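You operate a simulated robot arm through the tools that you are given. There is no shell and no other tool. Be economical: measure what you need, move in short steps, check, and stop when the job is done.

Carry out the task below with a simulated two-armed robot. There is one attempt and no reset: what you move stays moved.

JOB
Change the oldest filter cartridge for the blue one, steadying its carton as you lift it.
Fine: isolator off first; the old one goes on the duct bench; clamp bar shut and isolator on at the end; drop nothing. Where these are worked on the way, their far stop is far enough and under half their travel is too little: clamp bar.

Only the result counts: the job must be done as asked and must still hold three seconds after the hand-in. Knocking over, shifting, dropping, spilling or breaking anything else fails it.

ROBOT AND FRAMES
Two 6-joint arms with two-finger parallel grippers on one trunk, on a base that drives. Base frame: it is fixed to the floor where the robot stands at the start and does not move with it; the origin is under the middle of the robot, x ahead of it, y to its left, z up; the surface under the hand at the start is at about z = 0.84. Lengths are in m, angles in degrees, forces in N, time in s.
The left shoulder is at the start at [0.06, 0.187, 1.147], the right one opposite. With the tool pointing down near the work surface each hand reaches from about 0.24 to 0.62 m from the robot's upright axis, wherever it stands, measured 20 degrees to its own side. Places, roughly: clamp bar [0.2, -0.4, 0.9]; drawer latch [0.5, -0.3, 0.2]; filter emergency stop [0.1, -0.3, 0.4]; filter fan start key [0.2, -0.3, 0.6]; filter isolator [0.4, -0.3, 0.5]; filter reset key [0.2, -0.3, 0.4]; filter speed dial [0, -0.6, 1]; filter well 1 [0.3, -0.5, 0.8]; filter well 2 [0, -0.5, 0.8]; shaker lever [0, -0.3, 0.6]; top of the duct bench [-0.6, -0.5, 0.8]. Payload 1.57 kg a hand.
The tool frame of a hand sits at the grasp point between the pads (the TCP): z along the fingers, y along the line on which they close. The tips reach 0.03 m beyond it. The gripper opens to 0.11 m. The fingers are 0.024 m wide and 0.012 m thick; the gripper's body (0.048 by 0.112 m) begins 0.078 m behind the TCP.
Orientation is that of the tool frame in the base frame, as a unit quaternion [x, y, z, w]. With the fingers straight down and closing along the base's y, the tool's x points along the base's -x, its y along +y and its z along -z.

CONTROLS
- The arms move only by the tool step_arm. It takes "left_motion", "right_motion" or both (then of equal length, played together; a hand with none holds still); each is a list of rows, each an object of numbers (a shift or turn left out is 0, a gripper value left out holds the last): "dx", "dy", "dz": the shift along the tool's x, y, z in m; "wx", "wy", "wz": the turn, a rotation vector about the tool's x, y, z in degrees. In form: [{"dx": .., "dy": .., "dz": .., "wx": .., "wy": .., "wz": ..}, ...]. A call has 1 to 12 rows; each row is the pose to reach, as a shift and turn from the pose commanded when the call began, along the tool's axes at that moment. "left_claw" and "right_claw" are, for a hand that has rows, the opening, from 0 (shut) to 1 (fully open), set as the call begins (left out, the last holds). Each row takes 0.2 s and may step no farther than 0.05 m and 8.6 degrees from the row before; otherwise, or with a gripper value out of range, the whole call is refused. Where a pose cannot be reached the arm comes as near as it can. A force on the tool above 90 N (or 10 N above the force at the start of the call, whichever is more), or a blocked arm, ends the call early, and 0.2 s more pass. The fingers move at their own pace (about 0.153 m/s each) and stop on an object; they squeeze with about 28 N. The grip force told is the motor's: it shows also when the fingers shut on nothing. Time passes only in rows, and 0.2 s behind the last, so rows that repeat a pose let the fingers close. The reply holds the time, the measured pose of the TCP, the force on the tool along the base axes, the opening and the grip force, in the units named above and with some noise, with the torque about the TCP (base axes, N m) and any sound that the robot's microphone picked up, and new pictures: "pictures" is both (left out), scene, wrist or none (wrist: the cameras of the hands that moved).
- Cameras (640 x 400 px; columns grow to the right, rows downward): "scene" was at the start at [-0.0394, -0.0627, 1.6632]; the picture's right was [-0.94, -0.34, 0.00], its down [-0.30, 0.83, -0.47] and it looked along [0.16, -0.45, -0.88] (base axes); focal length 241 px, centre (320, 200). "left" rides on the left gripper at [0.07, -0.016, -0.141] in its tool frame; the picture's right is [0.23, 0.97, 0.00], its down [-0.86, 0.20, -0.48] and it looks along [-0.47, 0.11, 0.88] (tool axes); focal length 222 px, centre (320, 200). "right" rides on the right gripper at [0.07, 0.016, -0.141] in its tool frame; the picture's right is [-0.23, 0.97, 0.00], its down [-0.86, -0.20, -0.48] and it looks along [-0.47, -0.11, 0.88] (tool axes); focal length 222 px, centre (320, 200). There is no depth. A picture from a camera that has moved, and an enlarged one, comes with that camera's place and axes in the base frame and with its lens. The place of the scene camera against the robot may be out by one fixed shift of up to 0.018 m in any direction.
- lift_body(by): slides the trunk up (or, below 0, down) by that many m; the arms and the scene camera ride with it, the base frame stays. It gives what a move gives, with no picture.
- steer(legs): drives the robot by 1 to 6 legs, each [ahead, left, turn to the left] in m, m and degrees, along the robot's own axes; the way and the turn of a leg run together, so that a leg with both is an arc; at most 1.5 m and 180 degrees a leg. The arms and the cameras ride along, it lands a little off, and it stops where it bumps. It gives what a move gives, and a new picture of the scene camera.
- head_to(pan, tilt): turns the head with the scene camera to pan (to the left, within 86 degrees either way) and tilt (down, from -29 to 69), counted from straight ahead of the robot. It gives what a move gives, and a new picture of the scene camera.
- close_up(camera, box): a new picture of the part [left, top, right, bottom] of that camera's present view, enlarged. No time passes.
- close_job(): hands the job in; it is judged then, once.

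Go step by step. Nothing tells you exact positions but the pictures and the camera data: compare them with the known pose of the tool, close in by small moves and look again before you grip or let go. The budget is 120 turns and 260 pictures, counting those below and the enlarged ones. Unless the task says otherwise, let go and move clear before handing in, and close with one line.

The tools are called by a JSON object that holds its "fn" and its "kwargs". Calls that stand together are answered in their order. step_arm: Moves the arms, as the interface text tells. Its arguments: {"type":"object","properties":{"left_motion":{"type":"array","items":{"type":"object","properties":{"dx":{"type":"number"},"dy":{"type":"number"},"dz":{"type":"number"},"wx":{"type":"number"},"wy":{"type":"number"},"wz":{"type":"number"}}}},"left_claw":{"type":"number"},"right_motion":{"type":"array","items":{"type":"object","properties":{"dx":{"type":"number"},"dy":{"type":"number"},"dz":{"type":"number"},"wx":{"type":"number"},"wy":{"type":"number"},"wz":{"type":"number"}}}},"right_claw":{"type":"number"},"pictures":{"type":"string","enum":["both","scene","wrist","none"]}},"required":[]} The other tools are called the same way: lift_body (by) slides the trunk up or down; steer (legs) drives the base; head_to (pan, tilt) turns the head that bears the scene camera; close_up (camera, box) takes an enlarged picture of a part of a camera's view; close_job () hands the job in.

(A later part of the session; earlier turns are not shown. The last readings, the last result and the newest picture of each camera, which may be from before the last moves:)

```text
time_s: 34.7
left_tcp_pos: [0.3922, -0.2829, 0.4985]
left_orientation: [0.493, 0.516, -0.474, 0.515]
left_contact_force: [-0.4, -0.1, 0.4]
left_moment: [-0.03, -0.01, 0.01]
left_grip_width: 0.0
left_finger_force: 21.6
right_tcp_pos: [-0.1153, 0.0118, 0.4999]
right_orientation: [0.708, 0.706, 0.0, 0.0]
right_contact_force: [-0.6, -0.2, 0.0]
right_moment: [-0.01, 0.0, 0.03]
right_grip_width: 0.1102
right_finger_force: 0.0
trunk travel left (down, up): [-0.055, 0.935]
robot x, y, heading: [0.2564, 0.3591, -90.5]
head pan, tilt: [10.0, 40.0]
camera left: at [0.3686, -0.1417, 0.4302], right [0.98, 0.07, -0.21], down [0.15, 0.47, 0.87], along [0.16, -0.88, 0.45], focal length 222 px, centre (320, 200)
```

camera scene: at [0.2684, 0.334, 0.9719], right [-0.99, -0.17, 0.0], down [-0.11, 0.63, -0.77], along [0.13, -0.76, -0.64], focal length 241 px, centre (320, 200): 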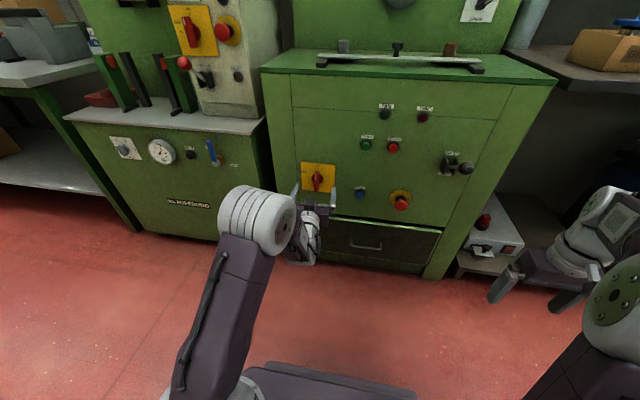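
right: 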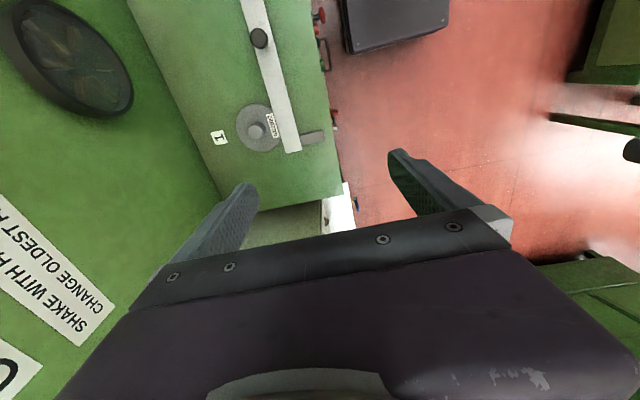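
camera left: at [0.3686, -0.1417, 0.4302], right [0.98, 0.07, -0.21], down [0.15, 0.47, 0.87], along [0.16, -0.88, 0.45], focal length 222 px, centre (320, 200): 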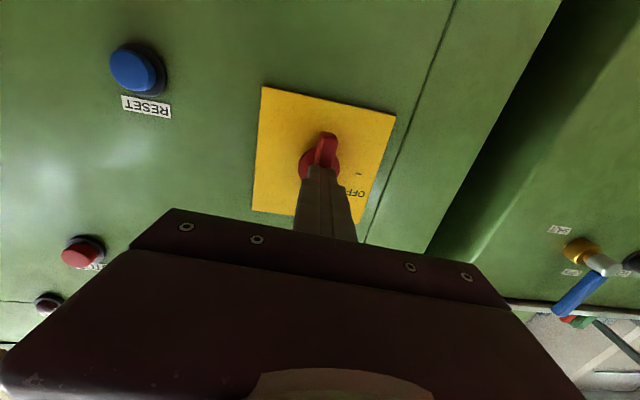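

The fingers closed in front of the handle. Triangulating two views puts the handle about 4 cm deeper, near y≈−0.36. I'll reopen, advance and grip.

{"fn": "step_arm", "kwargs": {"left_motion": [{"dz": 0}, {"dz": 0}, {"dz": 0.01, "dx": -0.006, "dy": 0.003}, {"dz": 0.022, "dx": -0.008, "dy": 0.003}, {"dz": 0.033, "dx": -0.008, "dy": 0.003}], "left_claw": 0.7, "pictures": "wrist"}}

{"fn": "close_up", "kwargs": {"camera": "scene", "box": [270, 140, 370, 240]}}

```text
time_s: 35.9
left_tcp_pos: [0.3926, -0.3173, 0.507]
left_orientation: [0.496, 0.516, -0.471, 0.516]
left_contact_force: [-0.6, 11.5, -0.7]
left_moment: [-0.06, -0.03, -0.49]
left_grip_width: 0.0767
left_finger_force: 0.0
left hand out of reach, approached as far as the arm can: row 3, 4, 5
right_tcp_pos: [-0.1164, 0.0126, 0.5005]
right_orientation: [0.708, 0.706, 0.0, 0.0]
right_contact_force: [0.1, -0.6, 1.0]
right_moment: [0.01, 0.0, -0.02]
right_grip_width: 0.1101
right_finger_force: 0.0
trunk travel left (down, up): [-0.055, 0.935]
robot x, y, heading: [0.2551, 0.3571, -90.2]
head pan, tilt: [10.0, 40.0]
camera left: at [0.3698, -0.1755, 0.4396], right [0.98, 0.07, -0.2], down [0.15, 0.47, 0.87], along [0.15, -0.88, 0.45], focal length 222 px, centre (320, 200)
```

left: 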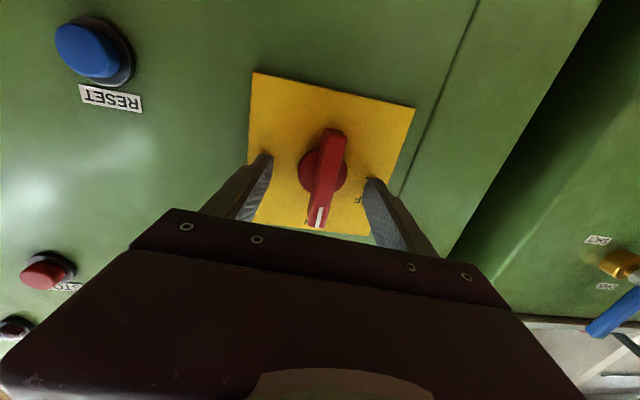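

```text
4.00 times, centred on (320, 190) of scene
camera zoom: at [0.2684, 0.3347, 0.9718], right [-0.99, -0.17, 0.0], down [-0.11, 0.63, -0.77], along [0.13, -0.76, -0.64], focal length 963 px, centre (320, 240)
```

zoom: 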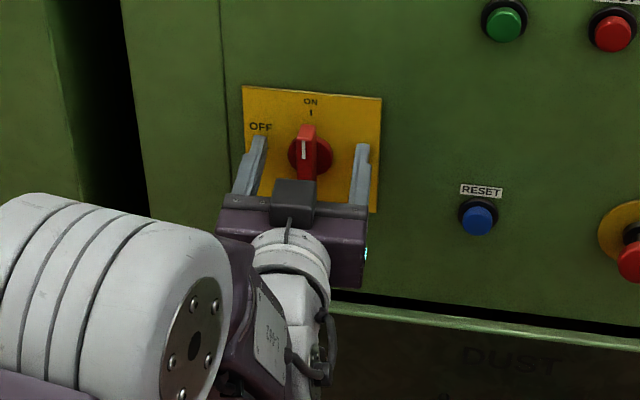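

Fingertips touch the plate now, straddling the handle. I'll back off a few mm and grip.

{"fn": "step_arm", "kwargs": {"left_motion": [{"dz": -0.006}, {"dz": -0.006}, {"dz": -0.006}], "left_claw": 0.0, "pictures": "wrist"}}

```text
time_s: 36.7
left_tcp_pos: [0.3931, -0.3131, 0.5061]
left_orientation: [0.495, 0.515, -0.472, 0.516]
left_contact_force: [13.0, -33.8, 2.6]
left_moment: [0.06, -0.09, 0.01]
left_grip_width: 0.0397
left_finger_force: 45.2
right_tcp_pos: [-0.1141, 0.0109, 0.4999]
right_orientation: [0.708, 0.707, 0.001, -0.001]
right_contact_force: [0.1, -0.2, 1.2]
right_moment: [-0.03, 0.0, -0.03]
right_grip_width: 0.11
right_finger_force: 0.0
trunk travel left (down, up): [-0.055, 0.935]
robot x, y, heading: [0.2584, 0.3602, -89.9]
head pan, tilt: [10.0, 40.0]
camera left: at [0.37, -0.1719, 0.4392], right [0.98, 0.07, -0.2], down [0.15, 0.47, 0.87], along [0.16, -0.88, 0.45], focal length 222 px, centre (320, 200)
```

left: 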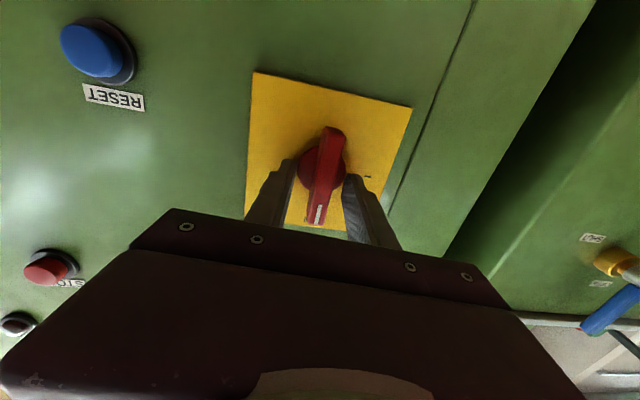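

The fingers took the round base (40 mm wide) instead of the bar. I'll open, back off about 12 mm and grip the bar.

{"fn": "step_arm", "kwargs": {"left_motion": [{"dz": 0}, {"dz": -0.008}, {"dz": -0.011}], "left_claw": 0.6, "pictures": "none"}}

{"fn": "step_arm", "kwargs": {"left_motion": [{"dz": 0}, {"dz": 0}, {"dz": 0}], "left_claw": 0.0, "pictures": "wrist"}}

```text
time_s: 37.5
left_tcp_pos: [0.391, -0.2992, 0.5064]
left_orientation: [0.496, 0.515, -0.473, 0.516]
left_contact_force: [0.2, 0.0, -0.4]
left_moment: [0.01, 0.0, 0.02]
left_grip_width: 0.0656
left_finger_force: 0.1
right_tcp_pos: [-0.1152, 0.012, 0.4992]
right_orientation: [0.708, 0.706, 0.0, 0.0]
right_contact_force: [-1.3, -0.1, 0.0]
right_moment: [0.0, 0.04, -0.01]
right_grip_width: 0.11
right_finger_force: 0.2
trunk travel left (down, up): [-0.055, 0.935]
robot x, y, heading: [0.2562, 0.3588, -90.0]
head pan, tilt: [10.0, 40.0]
```

```text
time_s: 38.3
left_tcp_pos: [0.3945, -0.2991, 0.5075]
left_orientation: [0.495, 0.516, -0.472, 0.516]
left_contact_force: [17.4, 3.5, 0.7]
left_moment: [-0.11, 0.7, -0.04]
left_grip_width: 0.0151
left_finger_force: 31.2
right_tcp_pos: [-0.115, 0.0125, 0.5008]
right_orientation: [0.708, 0.706, 0.0, 0.0]
right_contact_force: [0.1, 0.4, 0.3]
right_moment: [-0.01, 0.01, -0.03]
right_grip_width: 0.1101
right_finger_force: 0.0
trunk travel left (down, up): [-0.055, 0.935]
robot x, y, heading: [0.2584, 0.3594, -90.1]
head pan, tilt: [10.0, 40.0]
camera left: at [0.3705, -0.1582, 0.4399], right [0.98, 0.07, -0.21], down [0.15, 0.47, 0.87], along [0.16, -0.88, 0.45], focal length 222 px, centre (320, 200)
```

left: 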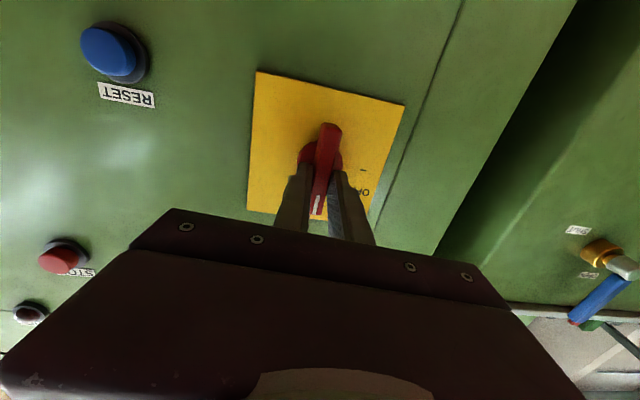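

The bar is gripped (15 mm). Now I'll turn it counter-clockwise toward OFF.

{"fn": "step_arm", "kwargs": {"left_motion": [{"wz": -8}, {"wz": -16}, {"wz": -24}, {"wz": -32}, {"wz": -40}, {"wz": -48}], "pictures": "wrist"}}

```text
time_s: 38.7
left_tcp_pos: [0.3938, -0.3065, 0.5125]
left_orientation: [0.487, 0.538, -0.475, 0.498]
left_contact_force: [2.9, 31.3, 6.0]
left_moment: [-0.74, -0.08, -0.71]
left_grip_width: 0.0158
left_finger_force: 31.0
left hand out of reach, approached as far as the arm can: row 1, 2
right_tcp_pos: [-0.1138, 0.0138, 0.5014]
right_orientation: [0.707, 0.708, -0.001, 0.001]
right_contact_force: [-0.5, -0.4, 0.5]
right_moment: [-0.03, 0.02, 0.01]
right_grip_width: 0.11
right_finger_force: 0.1
trunk travel left (down, up): [-0.055, 0.935]
robot x, y, heading: [0.255, 0.3611, -90.1]
head pan, tilt: [10.0, 40.0]
stopped in row 2 (left hand): the force on the tool passed its limit at 161 N (the readings are from after the stop); the commanded pose is now the measured one
camera left: at [0.3662, -0.1639, 0.4502], right [0.96, 0.09, -0.25], down [0.19, 0.45, 0.87], along [0.19, -0.89, 0.41], focal length 222 px, centre (320, 200)
```

left: 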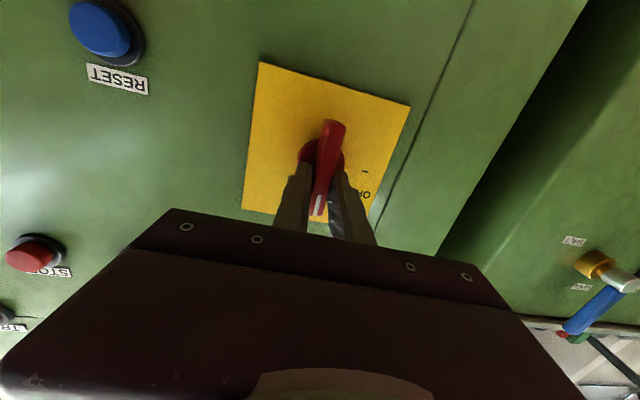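

The wrist is at a joint limit because the arm is too folded. I'll release, back the base off and re-approach with the arm more extended and in line with its shoulder.

{"fn": "step_arm", "kwargs": {"left_motion": [{"dz": 0}, {"dz": 0}, {"dz": -0.01}], "left_claw": 0.6, "pictures": "none"}}

{"fn": "steer", "kwargs": {"legs": [[-0.14, 0, 0], [0, -0.05, 0]]}}

{"fn": "step_arm", "kwargs": {"left_motion": [{"dy": 0.01, "dz": 0.01}, {"dy": 0.02, "dz": 0.02}, {"dy": 0.03, "dz": 0.03}, {"dy": 0.04, "dz": 0.04}, {"dy": 0.05, "dz": 0.05}]}}

```text
time_s: 39.5
left_tcp_pos: [0.3899, -0.3012, 0.509]
left_orientation: [0.491, 0.538, -0.473, 0.495]
left_contact_force: [-0.1, 0.4, -0.3]
left_moment: [-0.04, 0.02, 0.01]
left_grip_width: 0.0661
left_finger_force: 0.1
right_tcp_pos: [-0.1156, 0.0113, 0.5011]
right_orientation: [0.708, 0.706, 0.002, 0.001]
right_contact_force: [0.3, 0.7, -0.8]
right_moment: [0.01, 0.0, -0.04]
right_grip_width: 0.1102
right_finger_force: 0.0
trunk travel left (down, up): [-0.055, 0.935]
robot x, y, heading: [0.2514, 0.359, -90.1]
head pan, tilt: [10.0, 40.0]
```

```text
time_s: 41.4
left_tcp_pos: [0.3433, -0.1636, 0.51]
left_orientation: [0.488, 0.541, -0.471, 0.498]
left_contact_force: [0.4, -0.5, 0.0]
left_moment: [-0.02, 0.01, -0.02]
left_grip_width: 0.066
left_finger_force: 0.1
right_tcp_pos: [-0.164, 0.1458, 0.4999]
right_orientation: [0.706, 0.709, 0.002, 0.0]
right_contact_force: [0.2, -0.2, 0.7]
right_moment: [-0.01, 0.03, 0.07]
right_grip_width: 0.11
right_finger_force: 0.0
trunk travel left (down, up): [-0.055, 0.935]
robot x, y, heading: [0.2037, 0.4975, -89.9]
head pan, tilt: [10.0, 40.0]
camera scene: at [0.2182, 0.4701, 0.9718], right [-0.98, -0.18, 0.0], down [-0.11, 0.63, -0.77], along [0.14, -0.75, -0.64], focal length 241 px, centre (320, 200)
```

scene: 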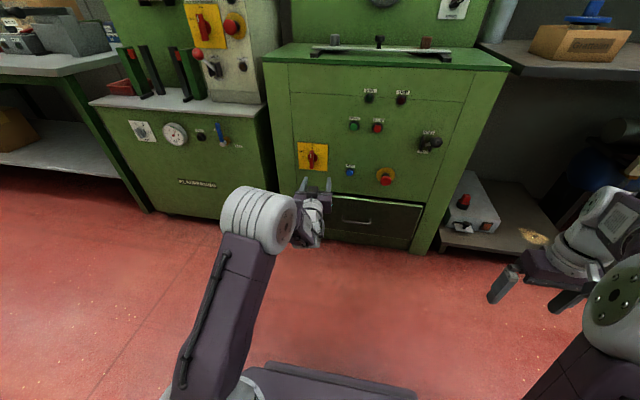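

```text
time_s: 42.6
left_tcp_pos: [0.3714, -0.2075, 0.5057]
left_orientation: [0.478, 0.55, -0.467, 0.5]
left_contact_force: [0.2, 0.1, 0.5]
left_moment: [0.01, 0.02, -0.03]
left_grip_width: 0.0659
left_finger_force: 0.1
left hand out of reach, approached as far as the arm can: row 2, 3, 4, 5
right_tcp_pos: [-0.1634, 0.1448, 0.4998]
right_orientation: [0.707, 0.708, 0.001, 0.001]
right_contact_force: [1.0, 0.8, -0.5]
right_moment: [-0.04, -0.02, 0.0]
right_grip_width: 0.1101
right_finger_force: 0.1
trunk travel left (down, up): [-0.055, 0.935]
robot x, y, heading: [0.2074, 0.4974, -89.9]
head pan, tilt: [10.0, 40.0]
camera scene: at [0.2181, 0.4701, 0.9718], right [-0.98, -0.18, 0.0], down [-0.11, 0.63, -0.77], along [0.14, -0.75, -0.64], focal length 241 px, centre (320, 200)
camera left: at [0.3384, -0.065, 0.4458], right [0.96, 0.12, -0.26], down [0.19, 0.45, 0.88], along [0.22, -0.89, 0.41], focal length 222 px, centre (320, 200)
```

scene: 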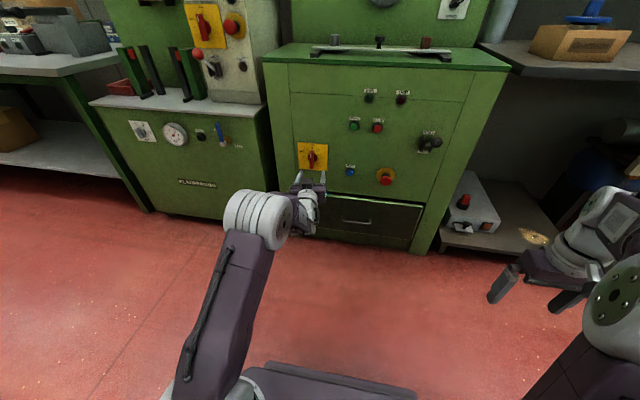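
left: 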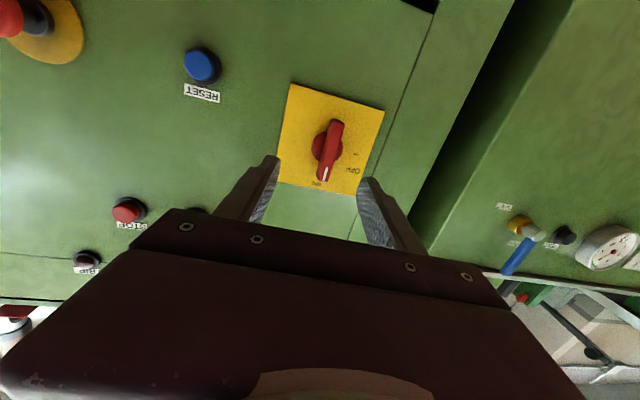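

The wrist roll stays limited. I'll instead push the bar's upper end over with closed fingers, freezing the arm and moving with base and trunk. First I'll line up on the bar's −x side at upper-end height.

{"fn": "step_arm", "kwargs": {"left_motion": [{"dz": 0}, {"dz": 0}, {"dz": 0}], "left_claw": 0.0, "pictures": "none"}}

{"fn": "lift_body", "kwargs": {"by": 0.025}}

{"fn": "steer", "kwargs": {"legs": [[0.075, -0.006, 0]]}}

{"fn": "close_up", "kwargs": {"camera": "left", "box": [160, 0, 480, 200]}}

{"fn": "close_up", "kwargs": {"camera": "scene", "box": [260, 120, 360, 220]}}

```text
time_s: 43.4
left_tcp_pos: [0.3713, -0.2064, 0.5059]
left_orientation: [0.478, 0.551, -0.467, 0.5]
left_contact_force: [0.2, 0.5, -0.9]
left_moment: [-0.03, 0.01, -0.02]
left_grip_width: 0.0001
left_finger_force: 21.4
right_tcp_pos: [-0.1627, 0.1459, 0.5001]
right_orientation: [0.706, 0.708, 0.001, 0.0]
right_contact_force: [1.1, -0.5, -0.2]
right_moment: [0.02, -0.03, -0.01]
right_grip_width: 0.1101
right_finger_force: 0.0
trunk travel left (down, up): [-0.055, 0.935]
robot x, y, heading: [0.2021, 0.4978, -89.8]
head pan, tilt: [10.0, 40.0]
```

```text
time_s: 44.1
left_tcp_pos: [0.3712, -0.2069, 0.5301]
left_orientation: [0.479, 0.55, -0.467, 0.5]
left_contact_force: [0.4, -0.1, -0.4]
left_moment: [0.02, 0.01, 0.01]
left_grip_width: 0.0
left_finger_force: 21.6
right_tcp_pos: [-0.1625, 0.1455, 0.5248]
right_orientation: [0.706, 0.708, 0.002, 0.0]
right_contact_force: [1.4, 1.1, 0.2]
right_moment: [0.05, -0.01, -0.01]
right_grip_width: 0.1099
right_finger_force: 0.1
trunk travel left (down, up): [-0.08, 0.91]
robot x, y, heading: [0.2048, 0.4968, -89.6]
head pan, tilt: [10.0, 40.0]
```

```text
time_s: 45.1
left_tcp_pos: [0.3658, -0.2824, 0.5311]
left_orientation: [0.478, 0.551, -0.467, 0.5]
left_contact_force: [0.8, 0.0, -0.2]
left_moment: [-0.02, -0.01, 0.0]
left_grip_width: 0.0001
left_finger_force: 21.0
right_tcp_pos: [-0.1693, 0.0691, 0.5252]
right_orientation: [0.706, 0.708, 0.001, -0.001]
right_contact_force: [0.2, 0.1, -0.1]
right_moment: [0.01, -0.01, 0.02]
right_grip_width: 0.1099
right_finger_force: 0.1
trunk travel left (down, up): [-0.08, 0.91]
robot x, y, heading: [0.2031, 0.418, -89.7]
head pan, tilt: [10.0, 40.0]
camera scene: at [0.2125, 0.3944, 0.9968], right [-0.98, -0.18, 0.0], down [-0.11, 0.63, -0.77], along [0.14, -0.75, -0.64], focal length 241 px, centre (320, 200)
```

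scene: 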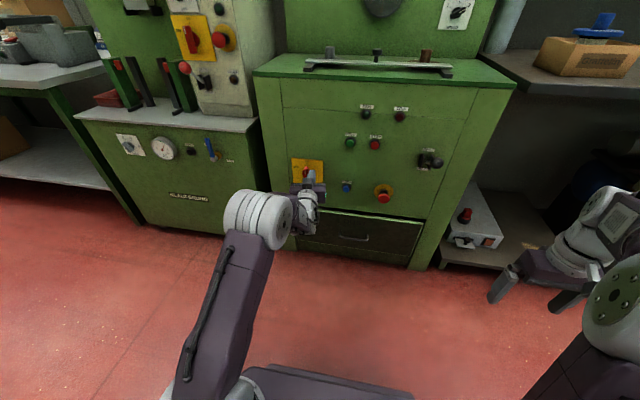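

```text
2.00 times, centred on (320, 100) of left
camera zoom: at [0.3328, -0.1405, 0.4707], right [0.96, 0.12, -0.26], down [0.19, 0.45, 0.88], along [0.22, -0.89, 0.41], focal length 444 px, centre (320, 400)
```

zoom: 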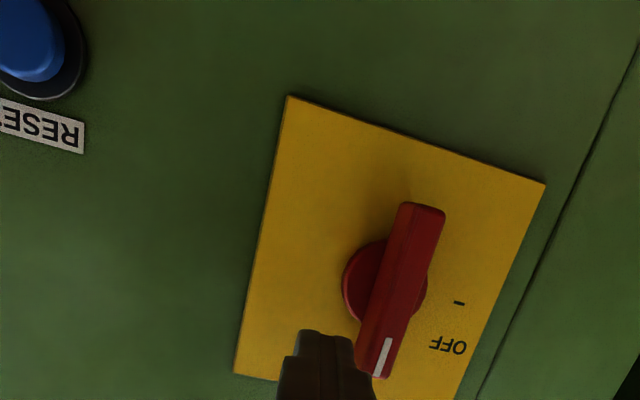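

```text
4.00 times, centred on (310, 170) of scene
camera zoom: at [0.2125, 0.3944, 0.9968], right [-0.98, -0.18, 0.0], down [-0.11, 0.63, -0.77], along [0.14, -0.75, -0.64], focal length 963 px, centre (360, 320)
```

zoom: 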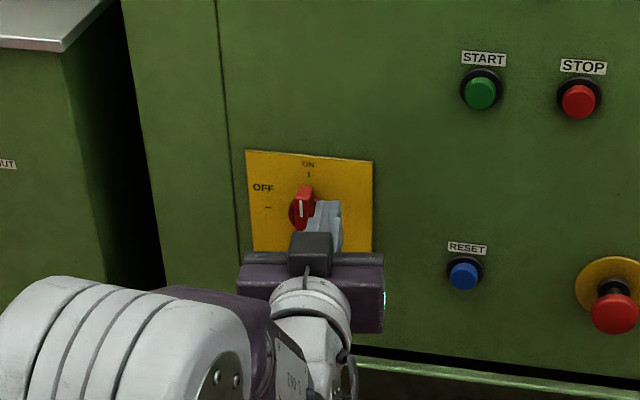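

The fingertip is just beside the bar's upper half. I'll advance 2 cm, then sweep left.

{"fn": "steer", "kwargs": {"legs": [[0.021, 0, 0]]}}

{"fn": "steer", "kwargs": {"legs": [[0, 0.03, 0]]}}

{"fn": "close_up", "kwargs": {"camera": "left", "box": [160, 0, 480, 200]}}

```text
time_s: 45.9
left_tcp_pos: [0.3663, -0.304, 0.531]
left_orientation: [0.478, 0.55, -0.467, 0.5]
left_contact_force: [-1.0, -1.0, 0.4]
left_moment: [0.01, 0.02, 0.01]
left_grip_width: 0.0001
left_finger_force: 21.6
right_tcp_pos: [-0.1695, 0.0502, 0.5255]
right_orientation: [0.706, 0.708, 0.002, 0.001]
right_contact_force: [-0.8, -0.1, 0.1]
right_moment: [0.03, 0.05, 0.01]
right_grip_width: 0.1099
right_finger_force: 0.1
trunk travel left (down, up): [-0.08, 0.91]
robot x, y, heading: [0.1988, 0.3978, -89.8]
head pan, tilt: [10.0, 40.0]
camera scene: at [0.2125, 0.3736, 0.9968], right [-0.98, -0.18, 0.0], down [-0.11, 0.63, -0.77], along [0.14, -0.75, -0.64], focal length 241 px, centre (320, 200)
```

scene: 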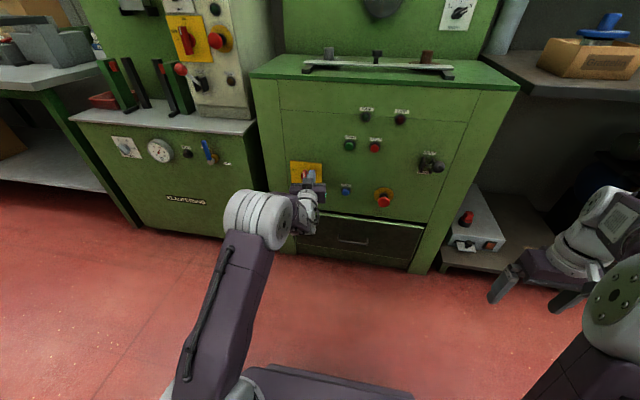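

```text
time_s: 46.8
left_tcp_pos: [0.3947, -0.3041, 0.5318]
left_orientation: [0.478, 0.55, -0.467, 0.5]
left_contact_force: [0.2, 0.6, -0.4]
left_moment: [0.0, -0.02, 0.0]
left_grip_width: 0.0
left_finger_force: 21.0
right_tcp_pos: [-0.1391, 0.0495, 0.5255]
right_orientation: [0.706, 0.708, 0.001, 0.0]
right_contact_force: [-0.2, -0.1, -0.6]
right_moment: [-0.01, 0.0, 0.03]
right_grip_width: 0.1102
right_finger_force: 0.1
trunk travel left (down, up): [-0.08, 0.91]
robot x, y, heading: [0.2289, 0.399, -89.8]
head pan, tilt: [10.0, 40.0]
camera scene: at [0.2421, 0.3736, 0.9968], right [-0.98, -0.18, 0.0], down [-0.11, 0.63, -0.77], along [0.13, -0.75, -0.64], focal length 241 px, centre (320, 200)
```

scene: 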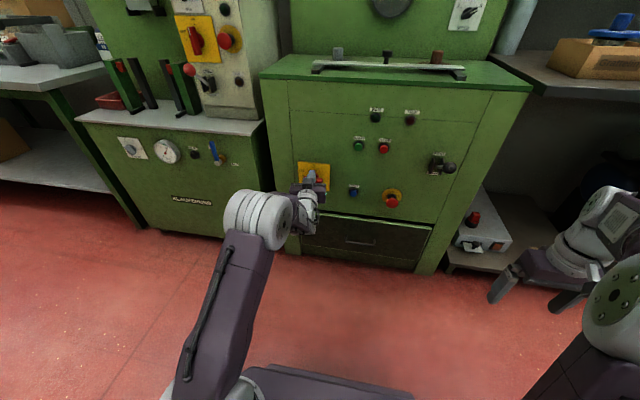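

```text
2.00 times, centred on (320, 100) of left
camera zoom: at [0.362, -0.1615, 0.4707], right [0.96, 0.11, -0.26], down [0.19, 0.45, 0.88], along [0.22, -0.89, 0.41], focal length 444 px, centre (320, 400)
```

zoom: 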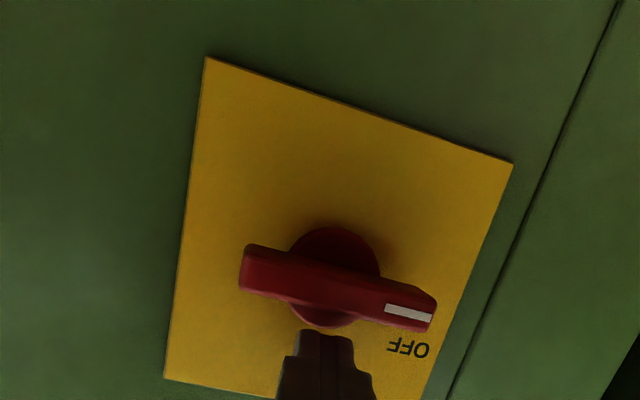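

The isolator is OFF. I'll back away, raise the trunk and return the left hand to pointing down.

{"fn": "steer", "kwargs": {"legs": [[-0.1, 0, 0]]}}

{"fn": "lift_body", "kwargs": {"by": 0.7}}

{"fn": "step_arm", "kwargs": {"left_motion": [{"wy": 8, "dz": -0.01}, {"wy": 16, "dz": -0.03}, {"wy": 24, "dz": -0.05}, {"wy": 32, "dz": -0.07}, {"wy": 40, "dz": -0.08}, {"wy": 48, "dz": -0.08}, {"wy": 56, "dz": -0.08}, {"wy": 64, "dz": -0.08}, {"wy": 72, "dz": -0.08}, {"wy": 80, "dz": -0.08}, {"wy": 86, "dz": -0.08}]}}

{"fn": "head_to", "kwargs": {"pan": 0, "tilt": 45}}

```text
time_s: 47.9
left_tcp_pos: [0.3937, -0.2022, 0.5306]
left_orientation: [0.479, 0.549, -0.468, 0.5]
left_contact_force: [-0.8, -0.4, -0.5]
left_moment: [-0.03, 0.0, -0.04]
left_grip_width: 0.0
left_finger_force: 21.2
right_tcp_pos: [-0.1399, 0.1526, 0.525]
right_orientation: [0.706, 0.708, 0.001, 0.0]
right_contact_force: [-0.2, 0.3, 0.0]
right_moment: [-0.03, -0.02, 0.01]
right_grip_width: 0.1097
right_finger_force: 0.1
trunk travel left (down, up): [-0.08, 0.91]
robot x, y, heading: [0.231, 0.501, -89.8]
head pan, tilt: [10.0, 40.0]
camera scene: at [0.242, 0.4756, 0.9969], right [-0.98, -0.17, 0.0], down [-0.11, 0.63, -0.77], along [0.13, -0.75, -0.64], focal length 241 px, centre (320, 200)
```

scene: 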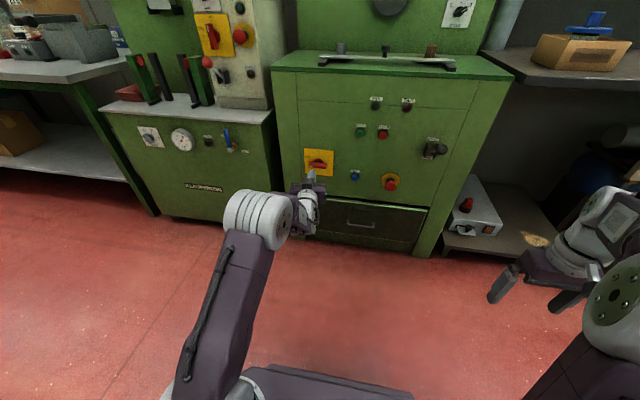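

```text
refused: 0.7 is not a number from -0.4 to 0.4
```

```text
time_s: 50.3
left_tcp_pos: [0.3881, -0.073, 0.5166]
left_orientation: [0.669, 0.743, -0.032, 0.008]
left_contact_force: [0.7, 0.1, 0.7]
left_moment: [0.01, 0.02, 0.01]
left_grip_width: 0.0
left_finger_force: 21.0
left hand out of reach, approached as far as the arm can: row 4, 5, 6, 9, 10, 11
right_tcp_pos: [-0.1406, 0.152, 0.5249]
right_orientation: [0.707, 0.707, 0.0, -0.001]
right_contact_force: [-0.2, -0.4, -0.3]
right_moment: [0.02, 0.0, 0.0]
right_grip_width: 0.11
right_finger_force: 0.1
trunk travel left (down, up): [-0.08, 0.91]
robot x, y, heading: [0.2329, 0.5, -89.8]
head pan, tilt: [10.0, 40.0]
camera scene: at [0.242, 0.4755, 0.9968], right [-0.98, -0.17, 0.0], down [-0.11, 0.63, -0.77], along [0.13, -0.75, -0.64], focal length 241 px, centre (320, 200)
camera left: at [0.369, 0.0029, 0.6539], right [0.94, 0.33, -0.05], down [0.3, -0.8, 0.52], along [0.13, -0.5, -0.85], focal length 222 px, centre (320, 200)
```

scene: 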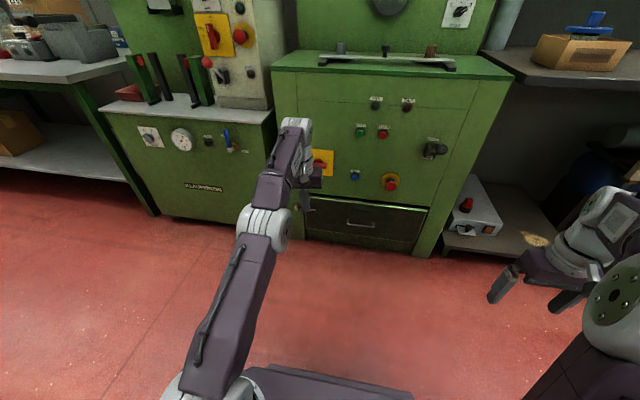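
left: 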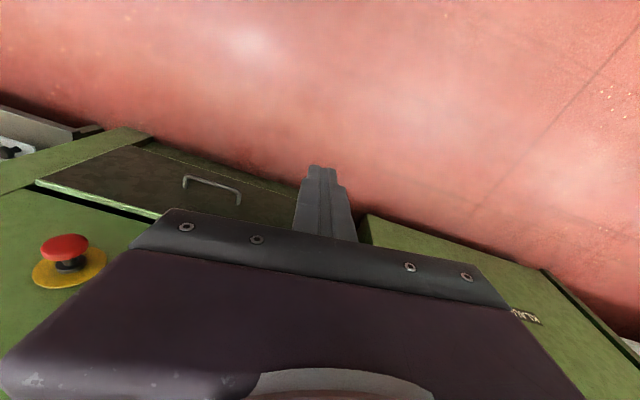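

```text
time_s: 51.0
left_tcp_pos: [0.3879, -0.0722, 0.5164]
left_orientation: [0.669, 0.743, -0.033, 0.011]
left_contact_force: [0.8, 0.1, -0.1]
left_moment: [-0.01, -0.01, 0.0]
left_grip_width: 0.0
left_finger_force: 21.2
right_tcp_pos: [-0.1396, 0.152, 0.5259]
right_orientation: [0.707, 0.708, 0.0, -0.001]
right_contact_force: [-1.1, -0.8, 0.6]
right_moment: [0.0, 0.0, 0.02]
right_grip_width: 0.1096
right_finger_force: 0.0
trunk travel left (down, up): [-0.08, 0.91]
robot x, y, heading: [0.229, 0.4984, -89.7]
head pan, tilt: [0.0, 45.0]
camera scene: at [0.2273, 0.478, 0.9896], right [-1.0, 0.0, 0.0], down [0.0, 0.71, -0.71], along [0.0, -0.71, -0.71], focal length 241 px, centre (320, 200)
```

scene: 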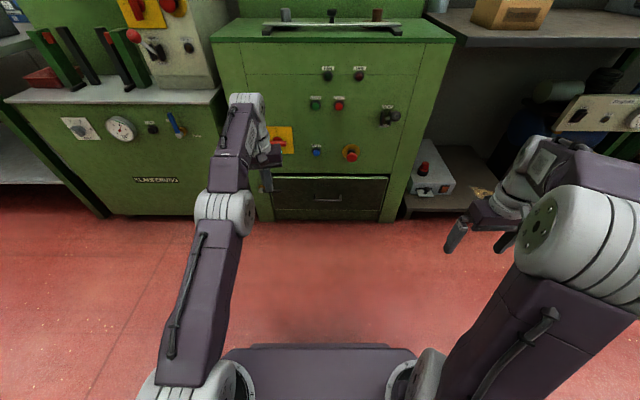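

{"fn": "lift_body", "kwargs": {"by": 0.4}}

{"fn": "lift_body", "kwargs": {"by": 0.35}}

{"fn": "head_to", "kwargs": {"pan": 0, "tilt": 42}}

{"fn": "close_up", "kwargs": {"camera": "scene", "box": [200, 100, 420, 250]}}

```text
time_s: 54.9
left_tcp_pos: [0.3872, -0.0736, 0.9163]
left_orientation: [0.669, 0.743, -0.033, 0.011]
left_contact_force: [0.4, 0.1, 0.3]
left_moment: [-0.02, -0.04, 0.0]
left_grip_width: 0.0001
left_finger_force: 21.3
right_tcp_pos: [-0.1404, 0.1522, 0.9254]
right_orientation: [0.707, 0.708, 0.0, 0.0]
right_contact_force: [-0.1, -0.3, -0.1]
right_moment: [-0.03, 0.02, -0.04]
right_grip_width: 0.11
right_finger_force: 0.0
trunk travel left (down, up): [-0.48, 0.51]
robot x, y, heading: [0.2281, 0.4984, -89.6]
head pan, tilt: [0.0, 45.0]
```

```text
time_s: 58.3
left_tcp_pos: [0.3874, -0.0734, 1.2672]
left_orientation: [0.668, 0.743, -0.033, 0.01]
left_contact_force: [-0.4, 0.3, 0.7]
left_moment: [0.02, -0.01, -0.01]
left_grip_width: 0.0
left_finger_force: 21.5
right_tcp_pos: [-0.1402, 0.1518, 1.2749]
right_orientation: [0.706, 0.708, 0.001, 0.0]
right_contact_force: [-0.1, 0.9, -0.5]
right_moment: [0.01, 0.03, 0.05]
right_grip_width: 0.1101
right_finger_force: 0.0
trunk travel left (down, up): [-0.83, 0.16]
robot x, y, heading: [0.2271, 0.4982, -89.9]
head pan, tilt: [0.0, 45.0]
```

```text
time_s: 58.9
left_tcp_pos: [0.3873, -0.073, 1.2668]
left_orientation: [0.668, 0.743, -0.033, 0.009]
left_contact_force: [0.0, 0.3, -0.2]
left_moment: [0.0, 0.0, 0.03]
left_grip_width: 0.0
left_finger_force: 21.6
right_tcp_pos: [-0.1405, 0.152, 1.2748]
right_orientation: [0.707, 0.707, 0.001, -0.001]
right_contact_force: [0.0, -0.2, 0.0]
right_moment: [0.02, -0.01, 0.01]
right_grip_width: 0.1101
right_finger_force: 0.0
trunk travel left (down, up): [-0.83, 0.16]
robot x, y, heading: [0.228, 0.4992, -90.0]
head pan, tilt: [0.0, 42.0]
camera scene: at [0.2272, 0.4756, 1.7439], right [-1.0, 0.0, 0.0], down [0.0, 0.67, -0.74], along [0.0, -0.74, -0.67], focal length 241 px, centre (320, 200)
```

scene: 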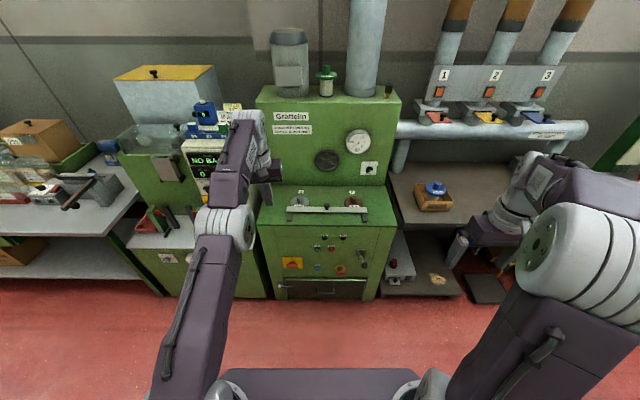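

```text
2.67 times, centred on (310, 175) of scene
camera zoom: at [0.2272, 0.4756, 1.7439], right [-1.0, 0.0, 0.0], down [0.0, 0.67, -0.74], along [0.0, -0.74, -0.67], focal length 642 px, centre (347, 267)
```

zoom: 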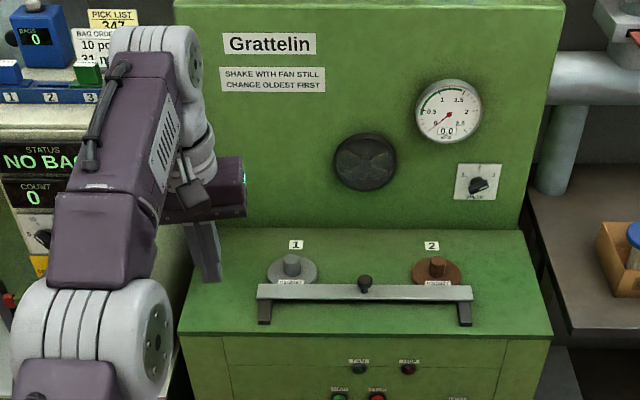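

{"fn": "close_up", "kwargs": {"camera": "scene", "box": [335, 180, 385, 220]}}

{"fn": "close_up", "kwargs": {"camera": "scene", "box": [280, 180, 340, 225]}}

{"fn": "close_up", "kwargs": {"camera": "right", "box": [320, 0, 640, 200]}}

```text
10.00 times, centred on (360, 200) of scene
camera zoom: at [0.2272, 0.4756, 1.7439], right [-1.0, 0.0, 0.0], down [0.0, 0.67, -0.74], along [0.0, -0.74, -0.67], focal length 2407 px, centre (-80, 200)
```

zoom: 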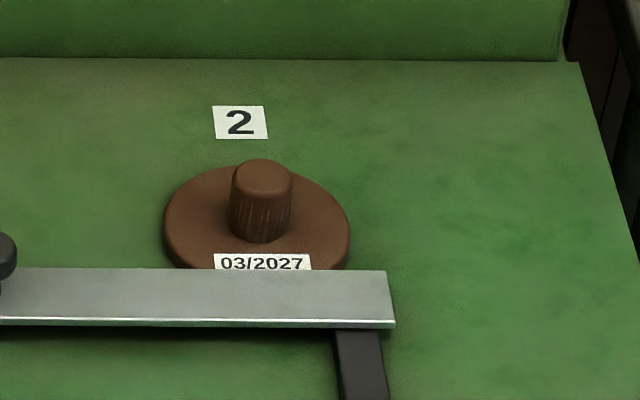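

```text
8.89 times, centred on (310, 202) of scene
camera zoom: at [0.2272, 0.4756, 1.7439], right [-1.0, 0.0, 0.0], down [0.0, 0.67, -0.74], along [0.0, -0.74, -0.67], focal length 2139 px, centre (409, 178)
```

zoom: 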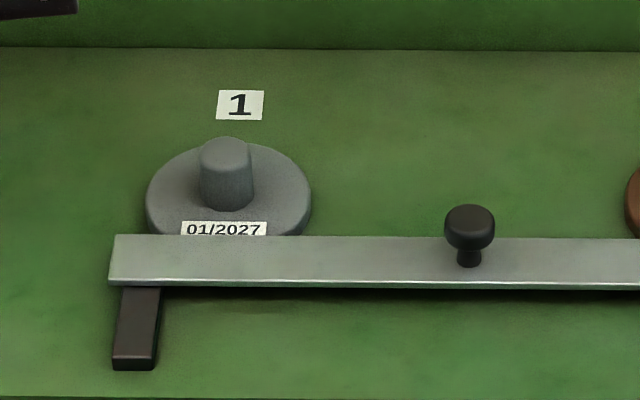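

```text
2.00 times, centred on (480, 100) of right
camera zoom: at [-0.1241, 0.2212, 1.4154], right [0.97, -0.23, 0.0], down [-0.2, -0.86, 0.48], along [-0.11, -0.47, -0.88], focal length 444 px, centre (0, 400)
```

zoom: 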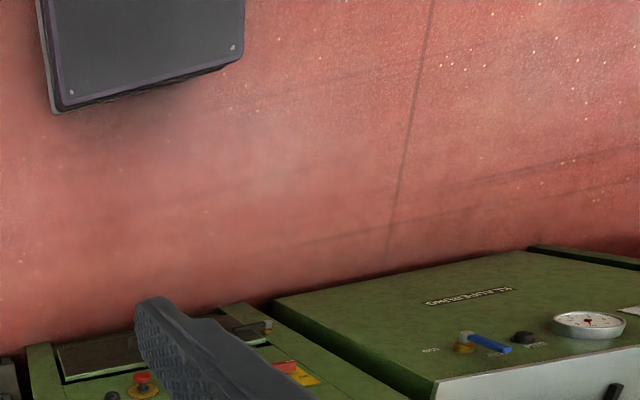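

Filter 1 (grey, 01/2027) is the oldest; filter 2 reads 03/2027. The clamp bar is hinged along the front, with a knob near (0.19, −0.42, 0.89). I'll drive in so the left hand can reach it from above.

{"fn": "steer", "kwargs": {"legs": [[0.38, -0.08, 0]]}}

{"fn": "step_arm", "kwargs": {"left_motion": [{"dz": 0.0}, {"dx": 0.02, "dy": -0.02}, {"dx": 0.04, "dy": -0.05}, {"dx": 0.06, "dy": -0.08, "dz": 0.02}, {"dx": 0.06, "dy": -0.11, "dz": 0.05}], "left_claw": 0.6}}

```text
time_s: 61.4
left_tcp_pos: [0.3047, -0.4598, 1.2682]
left_orientation: [0.67, 0.741, -0.034, 0.01]
left_contact_force: [-1.0, -0.4, 0.3]
left_moment: [-0.03, -0.01, 0.0]
left_grip_width: 0.0
left_finger_force: 22.0
right_tcp_pos: [-0.2228, -0.2336, 1.2761]
right_orientation: [0.707, 0.707, 0.0, 0.0]
right_contact_force: [0.8, -0.5, 0.1]
right_moment: [0.0, -0.03, 0.03]
right_grip_width: 0.1102
right_finger_force: 0.1
trunk travel left (down, up): [-0.83, 0.16]
robot x, y, heading: [0.1465, 0.115, -90.1]
head pan, tilt: [0.0, 42.0]
camera scene: at [0.1464, 0.0902, 1.7439], right [-1.0, 0.0, 0.0], down [0.0, 0.67, -0.74], along [0.0, -0.74, -0.67], focal length 241 px, centre (320, 200)
```

scene: 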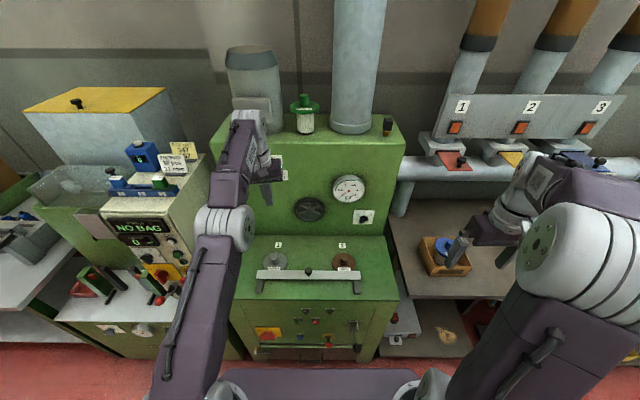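

```text
time_s: 62.6
left_tcp_pos: [0.2605, -0.4537, 1.2676]
left_orientation: [0.67, 0.742, -0.032, 0.009]
left_contact_force: [-0.6, -0.4, -0.5]
left_moment: [-0.04, 0.01, -0.01]
left_grip_width: 0.0662
left_finger_force: 0.0
left hand out of reach, approached as far as the arm can: row 2, 3, 4, 5
right_tcp_pos: [-0.2214, -0.2352, 1.2746]
right_orientation: [0.708, 0.706, 0.001, 0.0]
right_contact_force: [0.6, -0.2, 0.2]
right_moment: [-0.01, 0.01, -0.01]
right_grip_width: 0.1098
right_finger_force: 0.1
trunk travel left (down, up): [-0.83, 0.16]
robot x, y, heading: [0.1476, 0.1184, -90.4]
head pan, tilt: [0.0, 42.0]
camera scene: at [0.1456, 0.0881, 1.7439], right [-1.0, 0.0, 0.0], down [0.0, 0.67, -0.74], along [0.0, -0.74, -0.67], focal length 241 px, centre (320, 200)
camera left: at [0.2429, -0.3779, 1.4042], right [0.95, 0.32, -0.05], down [0.3, -0.8, 0.52], along [0.13, -0.5, -0.85], focal length 222 px, centre (320, 200)
```

scene: 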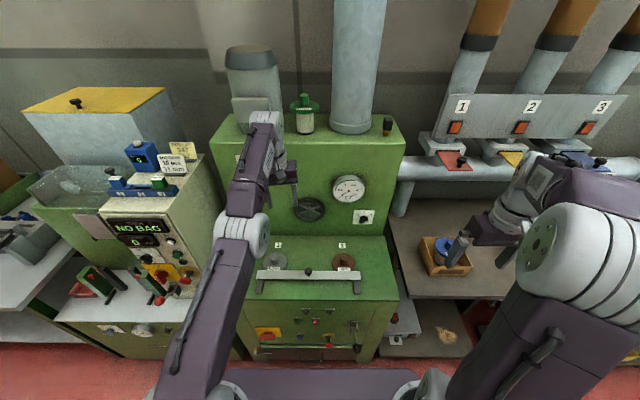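
left: 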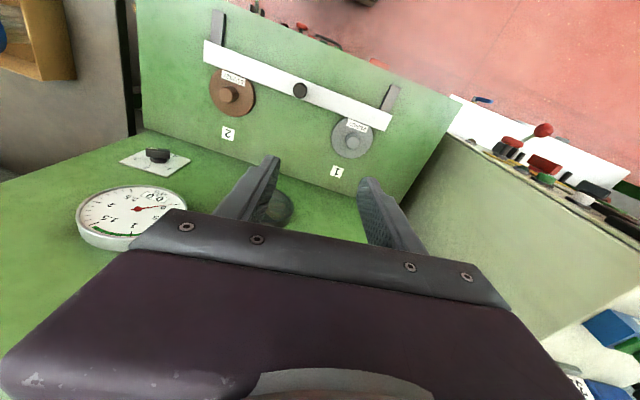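

{"fn": "step_arm", "kwargs": {"left_motion": [{"dx": 0.005, "dy": -0.005, "dz": 0.045, "wz": 1, "wy": 1}, {"dx": 0.015, "dy": -0.015, "dz": 0.085, "wz": 3, "wy": 2}, {"dx": 0.025, "dy": -0.03, "dz": 0.125, "wz": 5, "wy": 3.4, "wx": -1}, {"dx": 0.035, "dy": -0.045, "dz": 0.165, "wz": 6, "wy": 3.4, "wx": -1.7}, {"dx": 0.043, "dy": -0.056, "dz": 0.205, "wz": 6, "wy": 3.4, "wx": -1.7}, {"dx": 0.043, "dy": -0.056, "dz": 0.218, "wz": 6, "wy": 3.4, "wx": -1.7}]}}

```text
time_s: 64.0
left_tcp_pos: [0.1849, -0.4629, 1.06]
left_orientation: [0.708, 0.706, -0.001, 0.0]
left_contact_force: [0.0, 0.1, 0.3]
left_moment: [-0.02, 0.0, -0.03]
left_grip_width: 0.0658
left_finger_force: 0.1
left hand out of reach, approached as far as the arm can: row 1, 2, 3, 4, 5, 6
right_tcp_pos: [-0.2213, -0.2348, 1.2751]
right_orientation: [0.708, 0.707, 0.001, -0.001]
right_contact_force: [0.5, -0.6, 0.7]
right_moment: [0.01, -0.01, -0.03]
right_grip_width: 0.1101
right_finger_force: 0.2
trunk travel left (down, up): [-0.83, 0.16]
robot x, y, heading: [0.1412, 0.1123, -90.1]
head pan, tilt: [0.0, 42.0]
camera scene: at [0.1463, 0.0882, 1.7439], right [-1.0, 0.0, 0.0], down [0.0, 0.67, -0.74], along [0.0, -0.74, -0.67], focal length 241 px, centre (320, 200)
camera left: at [0.1695, -0.3943, 1.201], right [0.97, 0.22, 0.0], down [0.2, -0.86, 0.48], along [0.11, -0.47, -0.88], focal length 222 px, centre (320, 200)
```

scene: 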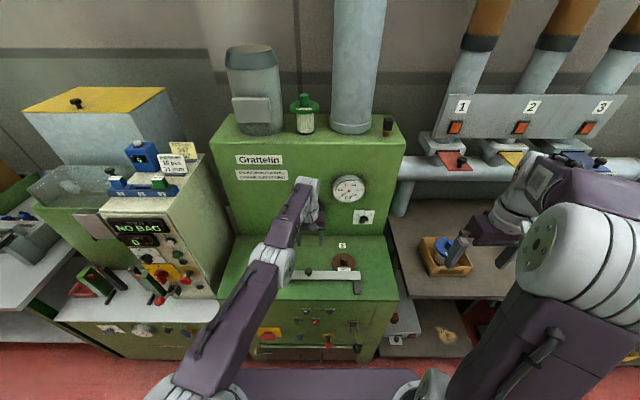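
left: 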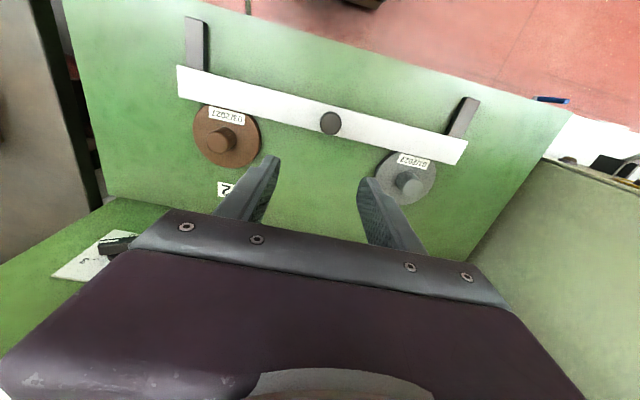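

{"fn": "step_arm", "kwargs": {"left_motion": [{"dx": 0.01, "dy": 0.005, "dz": 0.03}, {"dx": 0.022, "dy": 0.009, "dz": 0.06}, {"dx": 0.022, "dy": 0.009, "dz": 0.1}], "pictures": "wrist"}}

{"fn": "close_up", "kwargs": {"camera": "left", "box": [220, 60, 460, 220]}}

```text
time_s: 64.8
left_tcp_pos: [0.1933, -0.4552, 0.9564]
left_orientation: [0.708, 0.706, -0.001, -0.001]
left_contact_force: [0.1, -0.7, 0.0]
left_moment: [-0.02, 0.02, 0.01]
left_grip_width: 0.0661
left_finger_force: 0.0
left hand out of reach, approached as far as the arm can: row 1, 2, 3
right_tcp_pos: [-0.2224, -0.2355, 1.2751]
right_orientation: [0.708, 0.707, 0.001, 0.0]
right_contact_force: [-0.2, 0.7, -0.1]
right_moment: [-0.06, -0.01, 0.0]
right_grip_width: 0.1101
right_finger_force: 0.0
trunk travel left (down, up): [-0.83, 0.16]
robot x, y, heading: [0.1461, 0.1144, -90.2]
head pan, tilt: [0.0, 42.0]
camera left: at [0.1779, -0.3865, 1.0969], right [0.97, 0.22, 0.0], down [0.2, -0.86, 0.48], along [0.11, -0.47, -0.88], focal length 222 px, centre (320, 200)
```

left: 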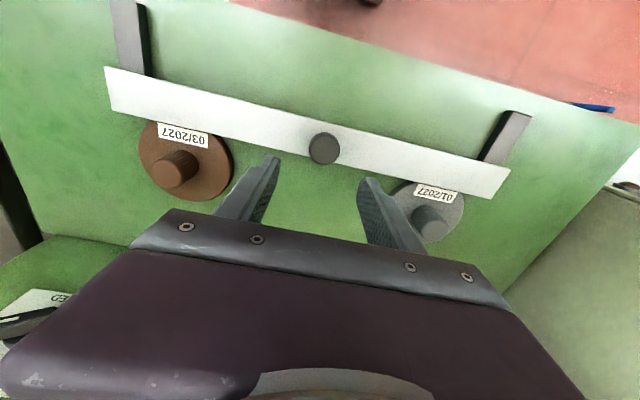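

```text
2.50 times, centred on (340, 140) of left
camera zoom: at [0.1779, -0.3865, 1.0969], right [0.97, 0.22, 0.0], down [0.2, -0.86, 0.48], along [0.11, -0.47, -0.88], focal length 555 px, centre (270, 350)
```

zoom: 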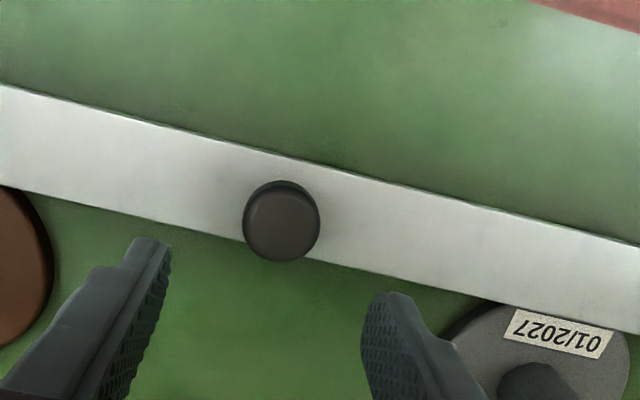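

The hand works better more to its own side, so I'll shift the base right 8 cm and bring the hand back over the knob.

{"fn": "steer", "kwargs": {"legs": [[0, -0.09, 0]]}}

{"fn": "step_arm", "kwargs": {"left_motion": [{"dx": 0.004, "dy": 0.03}, {"dx": 0.008, "dy": 0.06}, {"dx": 0.012, "dy": 0.091}, {"dx": 0.012, "dy": 0.091}], "pictures": "wrist"}}

```text
time_s: 65.9
left_tcp_pos: [0.1045, -0.4556, 0.9557]
left_orientation: [0.708, 0.706, -0.001, -0.003]
left_contact_force: [-0.1, -0.2, 0.2]
left_moment: [-0.02, 0.0, -0.01]
left_grip_width: 0.0658
left_finger_force: 0.3
right_tcp_pos: [-0.3099, -0.2336, 1.2753]
right_orientation: [0.708, 0.707, -0.001, -0.002]
right_contact_force: [-0.2, -0.5, 0.0]
right_moment: [-0.01, 0.02, -0.01]
right_grip_width: 0.1098
right_finger_force: 0.0
trunk travel left (down, up): [-0.83, 0.16]
robot x, y, heading: [0.0604, 0.1128, -90.0]
head pan, tilt: [0.0, 42.0]
camera scene: at [0.0602, 0.0883, 1.7439], right [-1.0, 0.0, 0.0], down [0.0, 0.67, -0.74], along [0.0, -0.74, -0.67], focal length 241 px, centre (320, 200)
```

scene: 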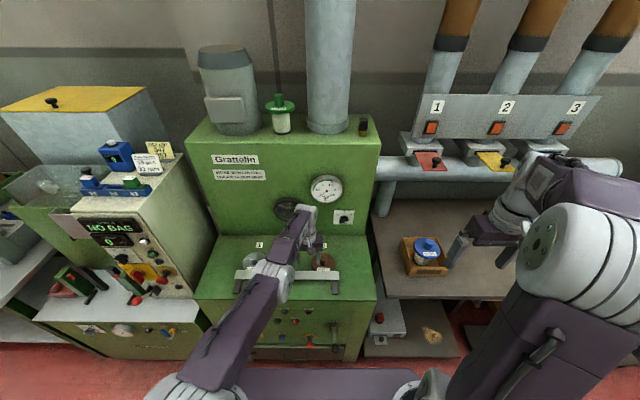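

```text
time_s: 66.9
left_tcp_pos: [0.1936, -0.4702, 0.9479]
left_orientation: [0.709, 0.705, 0.0, -0.001]
left_contact_force: [0.5, 1.1, 0.2]
left_moment: [0.0, -0.02, -0.03]
left_grip_width: 0.066
left_finger_force: 0.0
left hand out of reach, approached as far as the arm can: row 1, 2, 3, 4
right_tcp_pos: [-0.3126, -0.2342, 1.2752]
right_orientation: [0.708, 0.706, 0.0, 0.0]
right_contact_force: [0.1, 1.2, -0.4]
right_moment: [-0.01, 0.0, 0.01]
right_grip_width: 0.1104
right_finger_force: 0.1
trunk travel left (down, up): [-0.83, 0.16]
robot x, y, heading: [0.054, 0.1127, -90.2]
head pan, tilt: [0.0, 42.0]
camera left: at [0.1783, -0.4014, 1.0897], right [0.97, 0.22, 0.0], down [0.2, -0.86, 0.48], along [0.1, -0.46, -0.88], focal length 222 px, centre (320, 200)
```

left: 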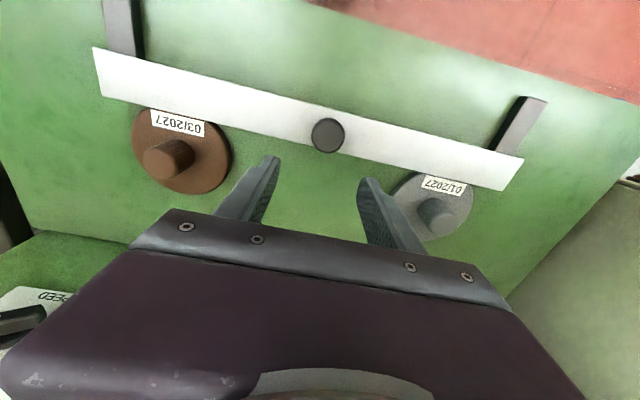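

{"fn": "close_up", "kwargs": {"camera": "scene", "box": [120, 180, 440, 400]}}

```text
1.82 times, centred on (280, 290) of scene
camera zoom: at [0.0565, 0.0883, 1.7439], right [-1.0, 0.0, 0.0], down [0.0, 0.67, -0.74], along [0.0, -0.74, -0.67], focal length 438 px, centre (393, 36)
```

zoom: 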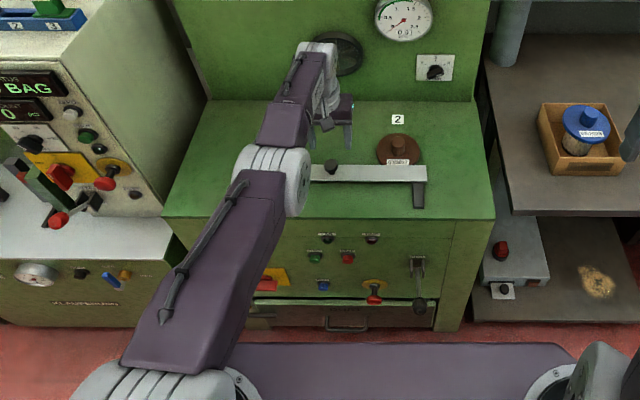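

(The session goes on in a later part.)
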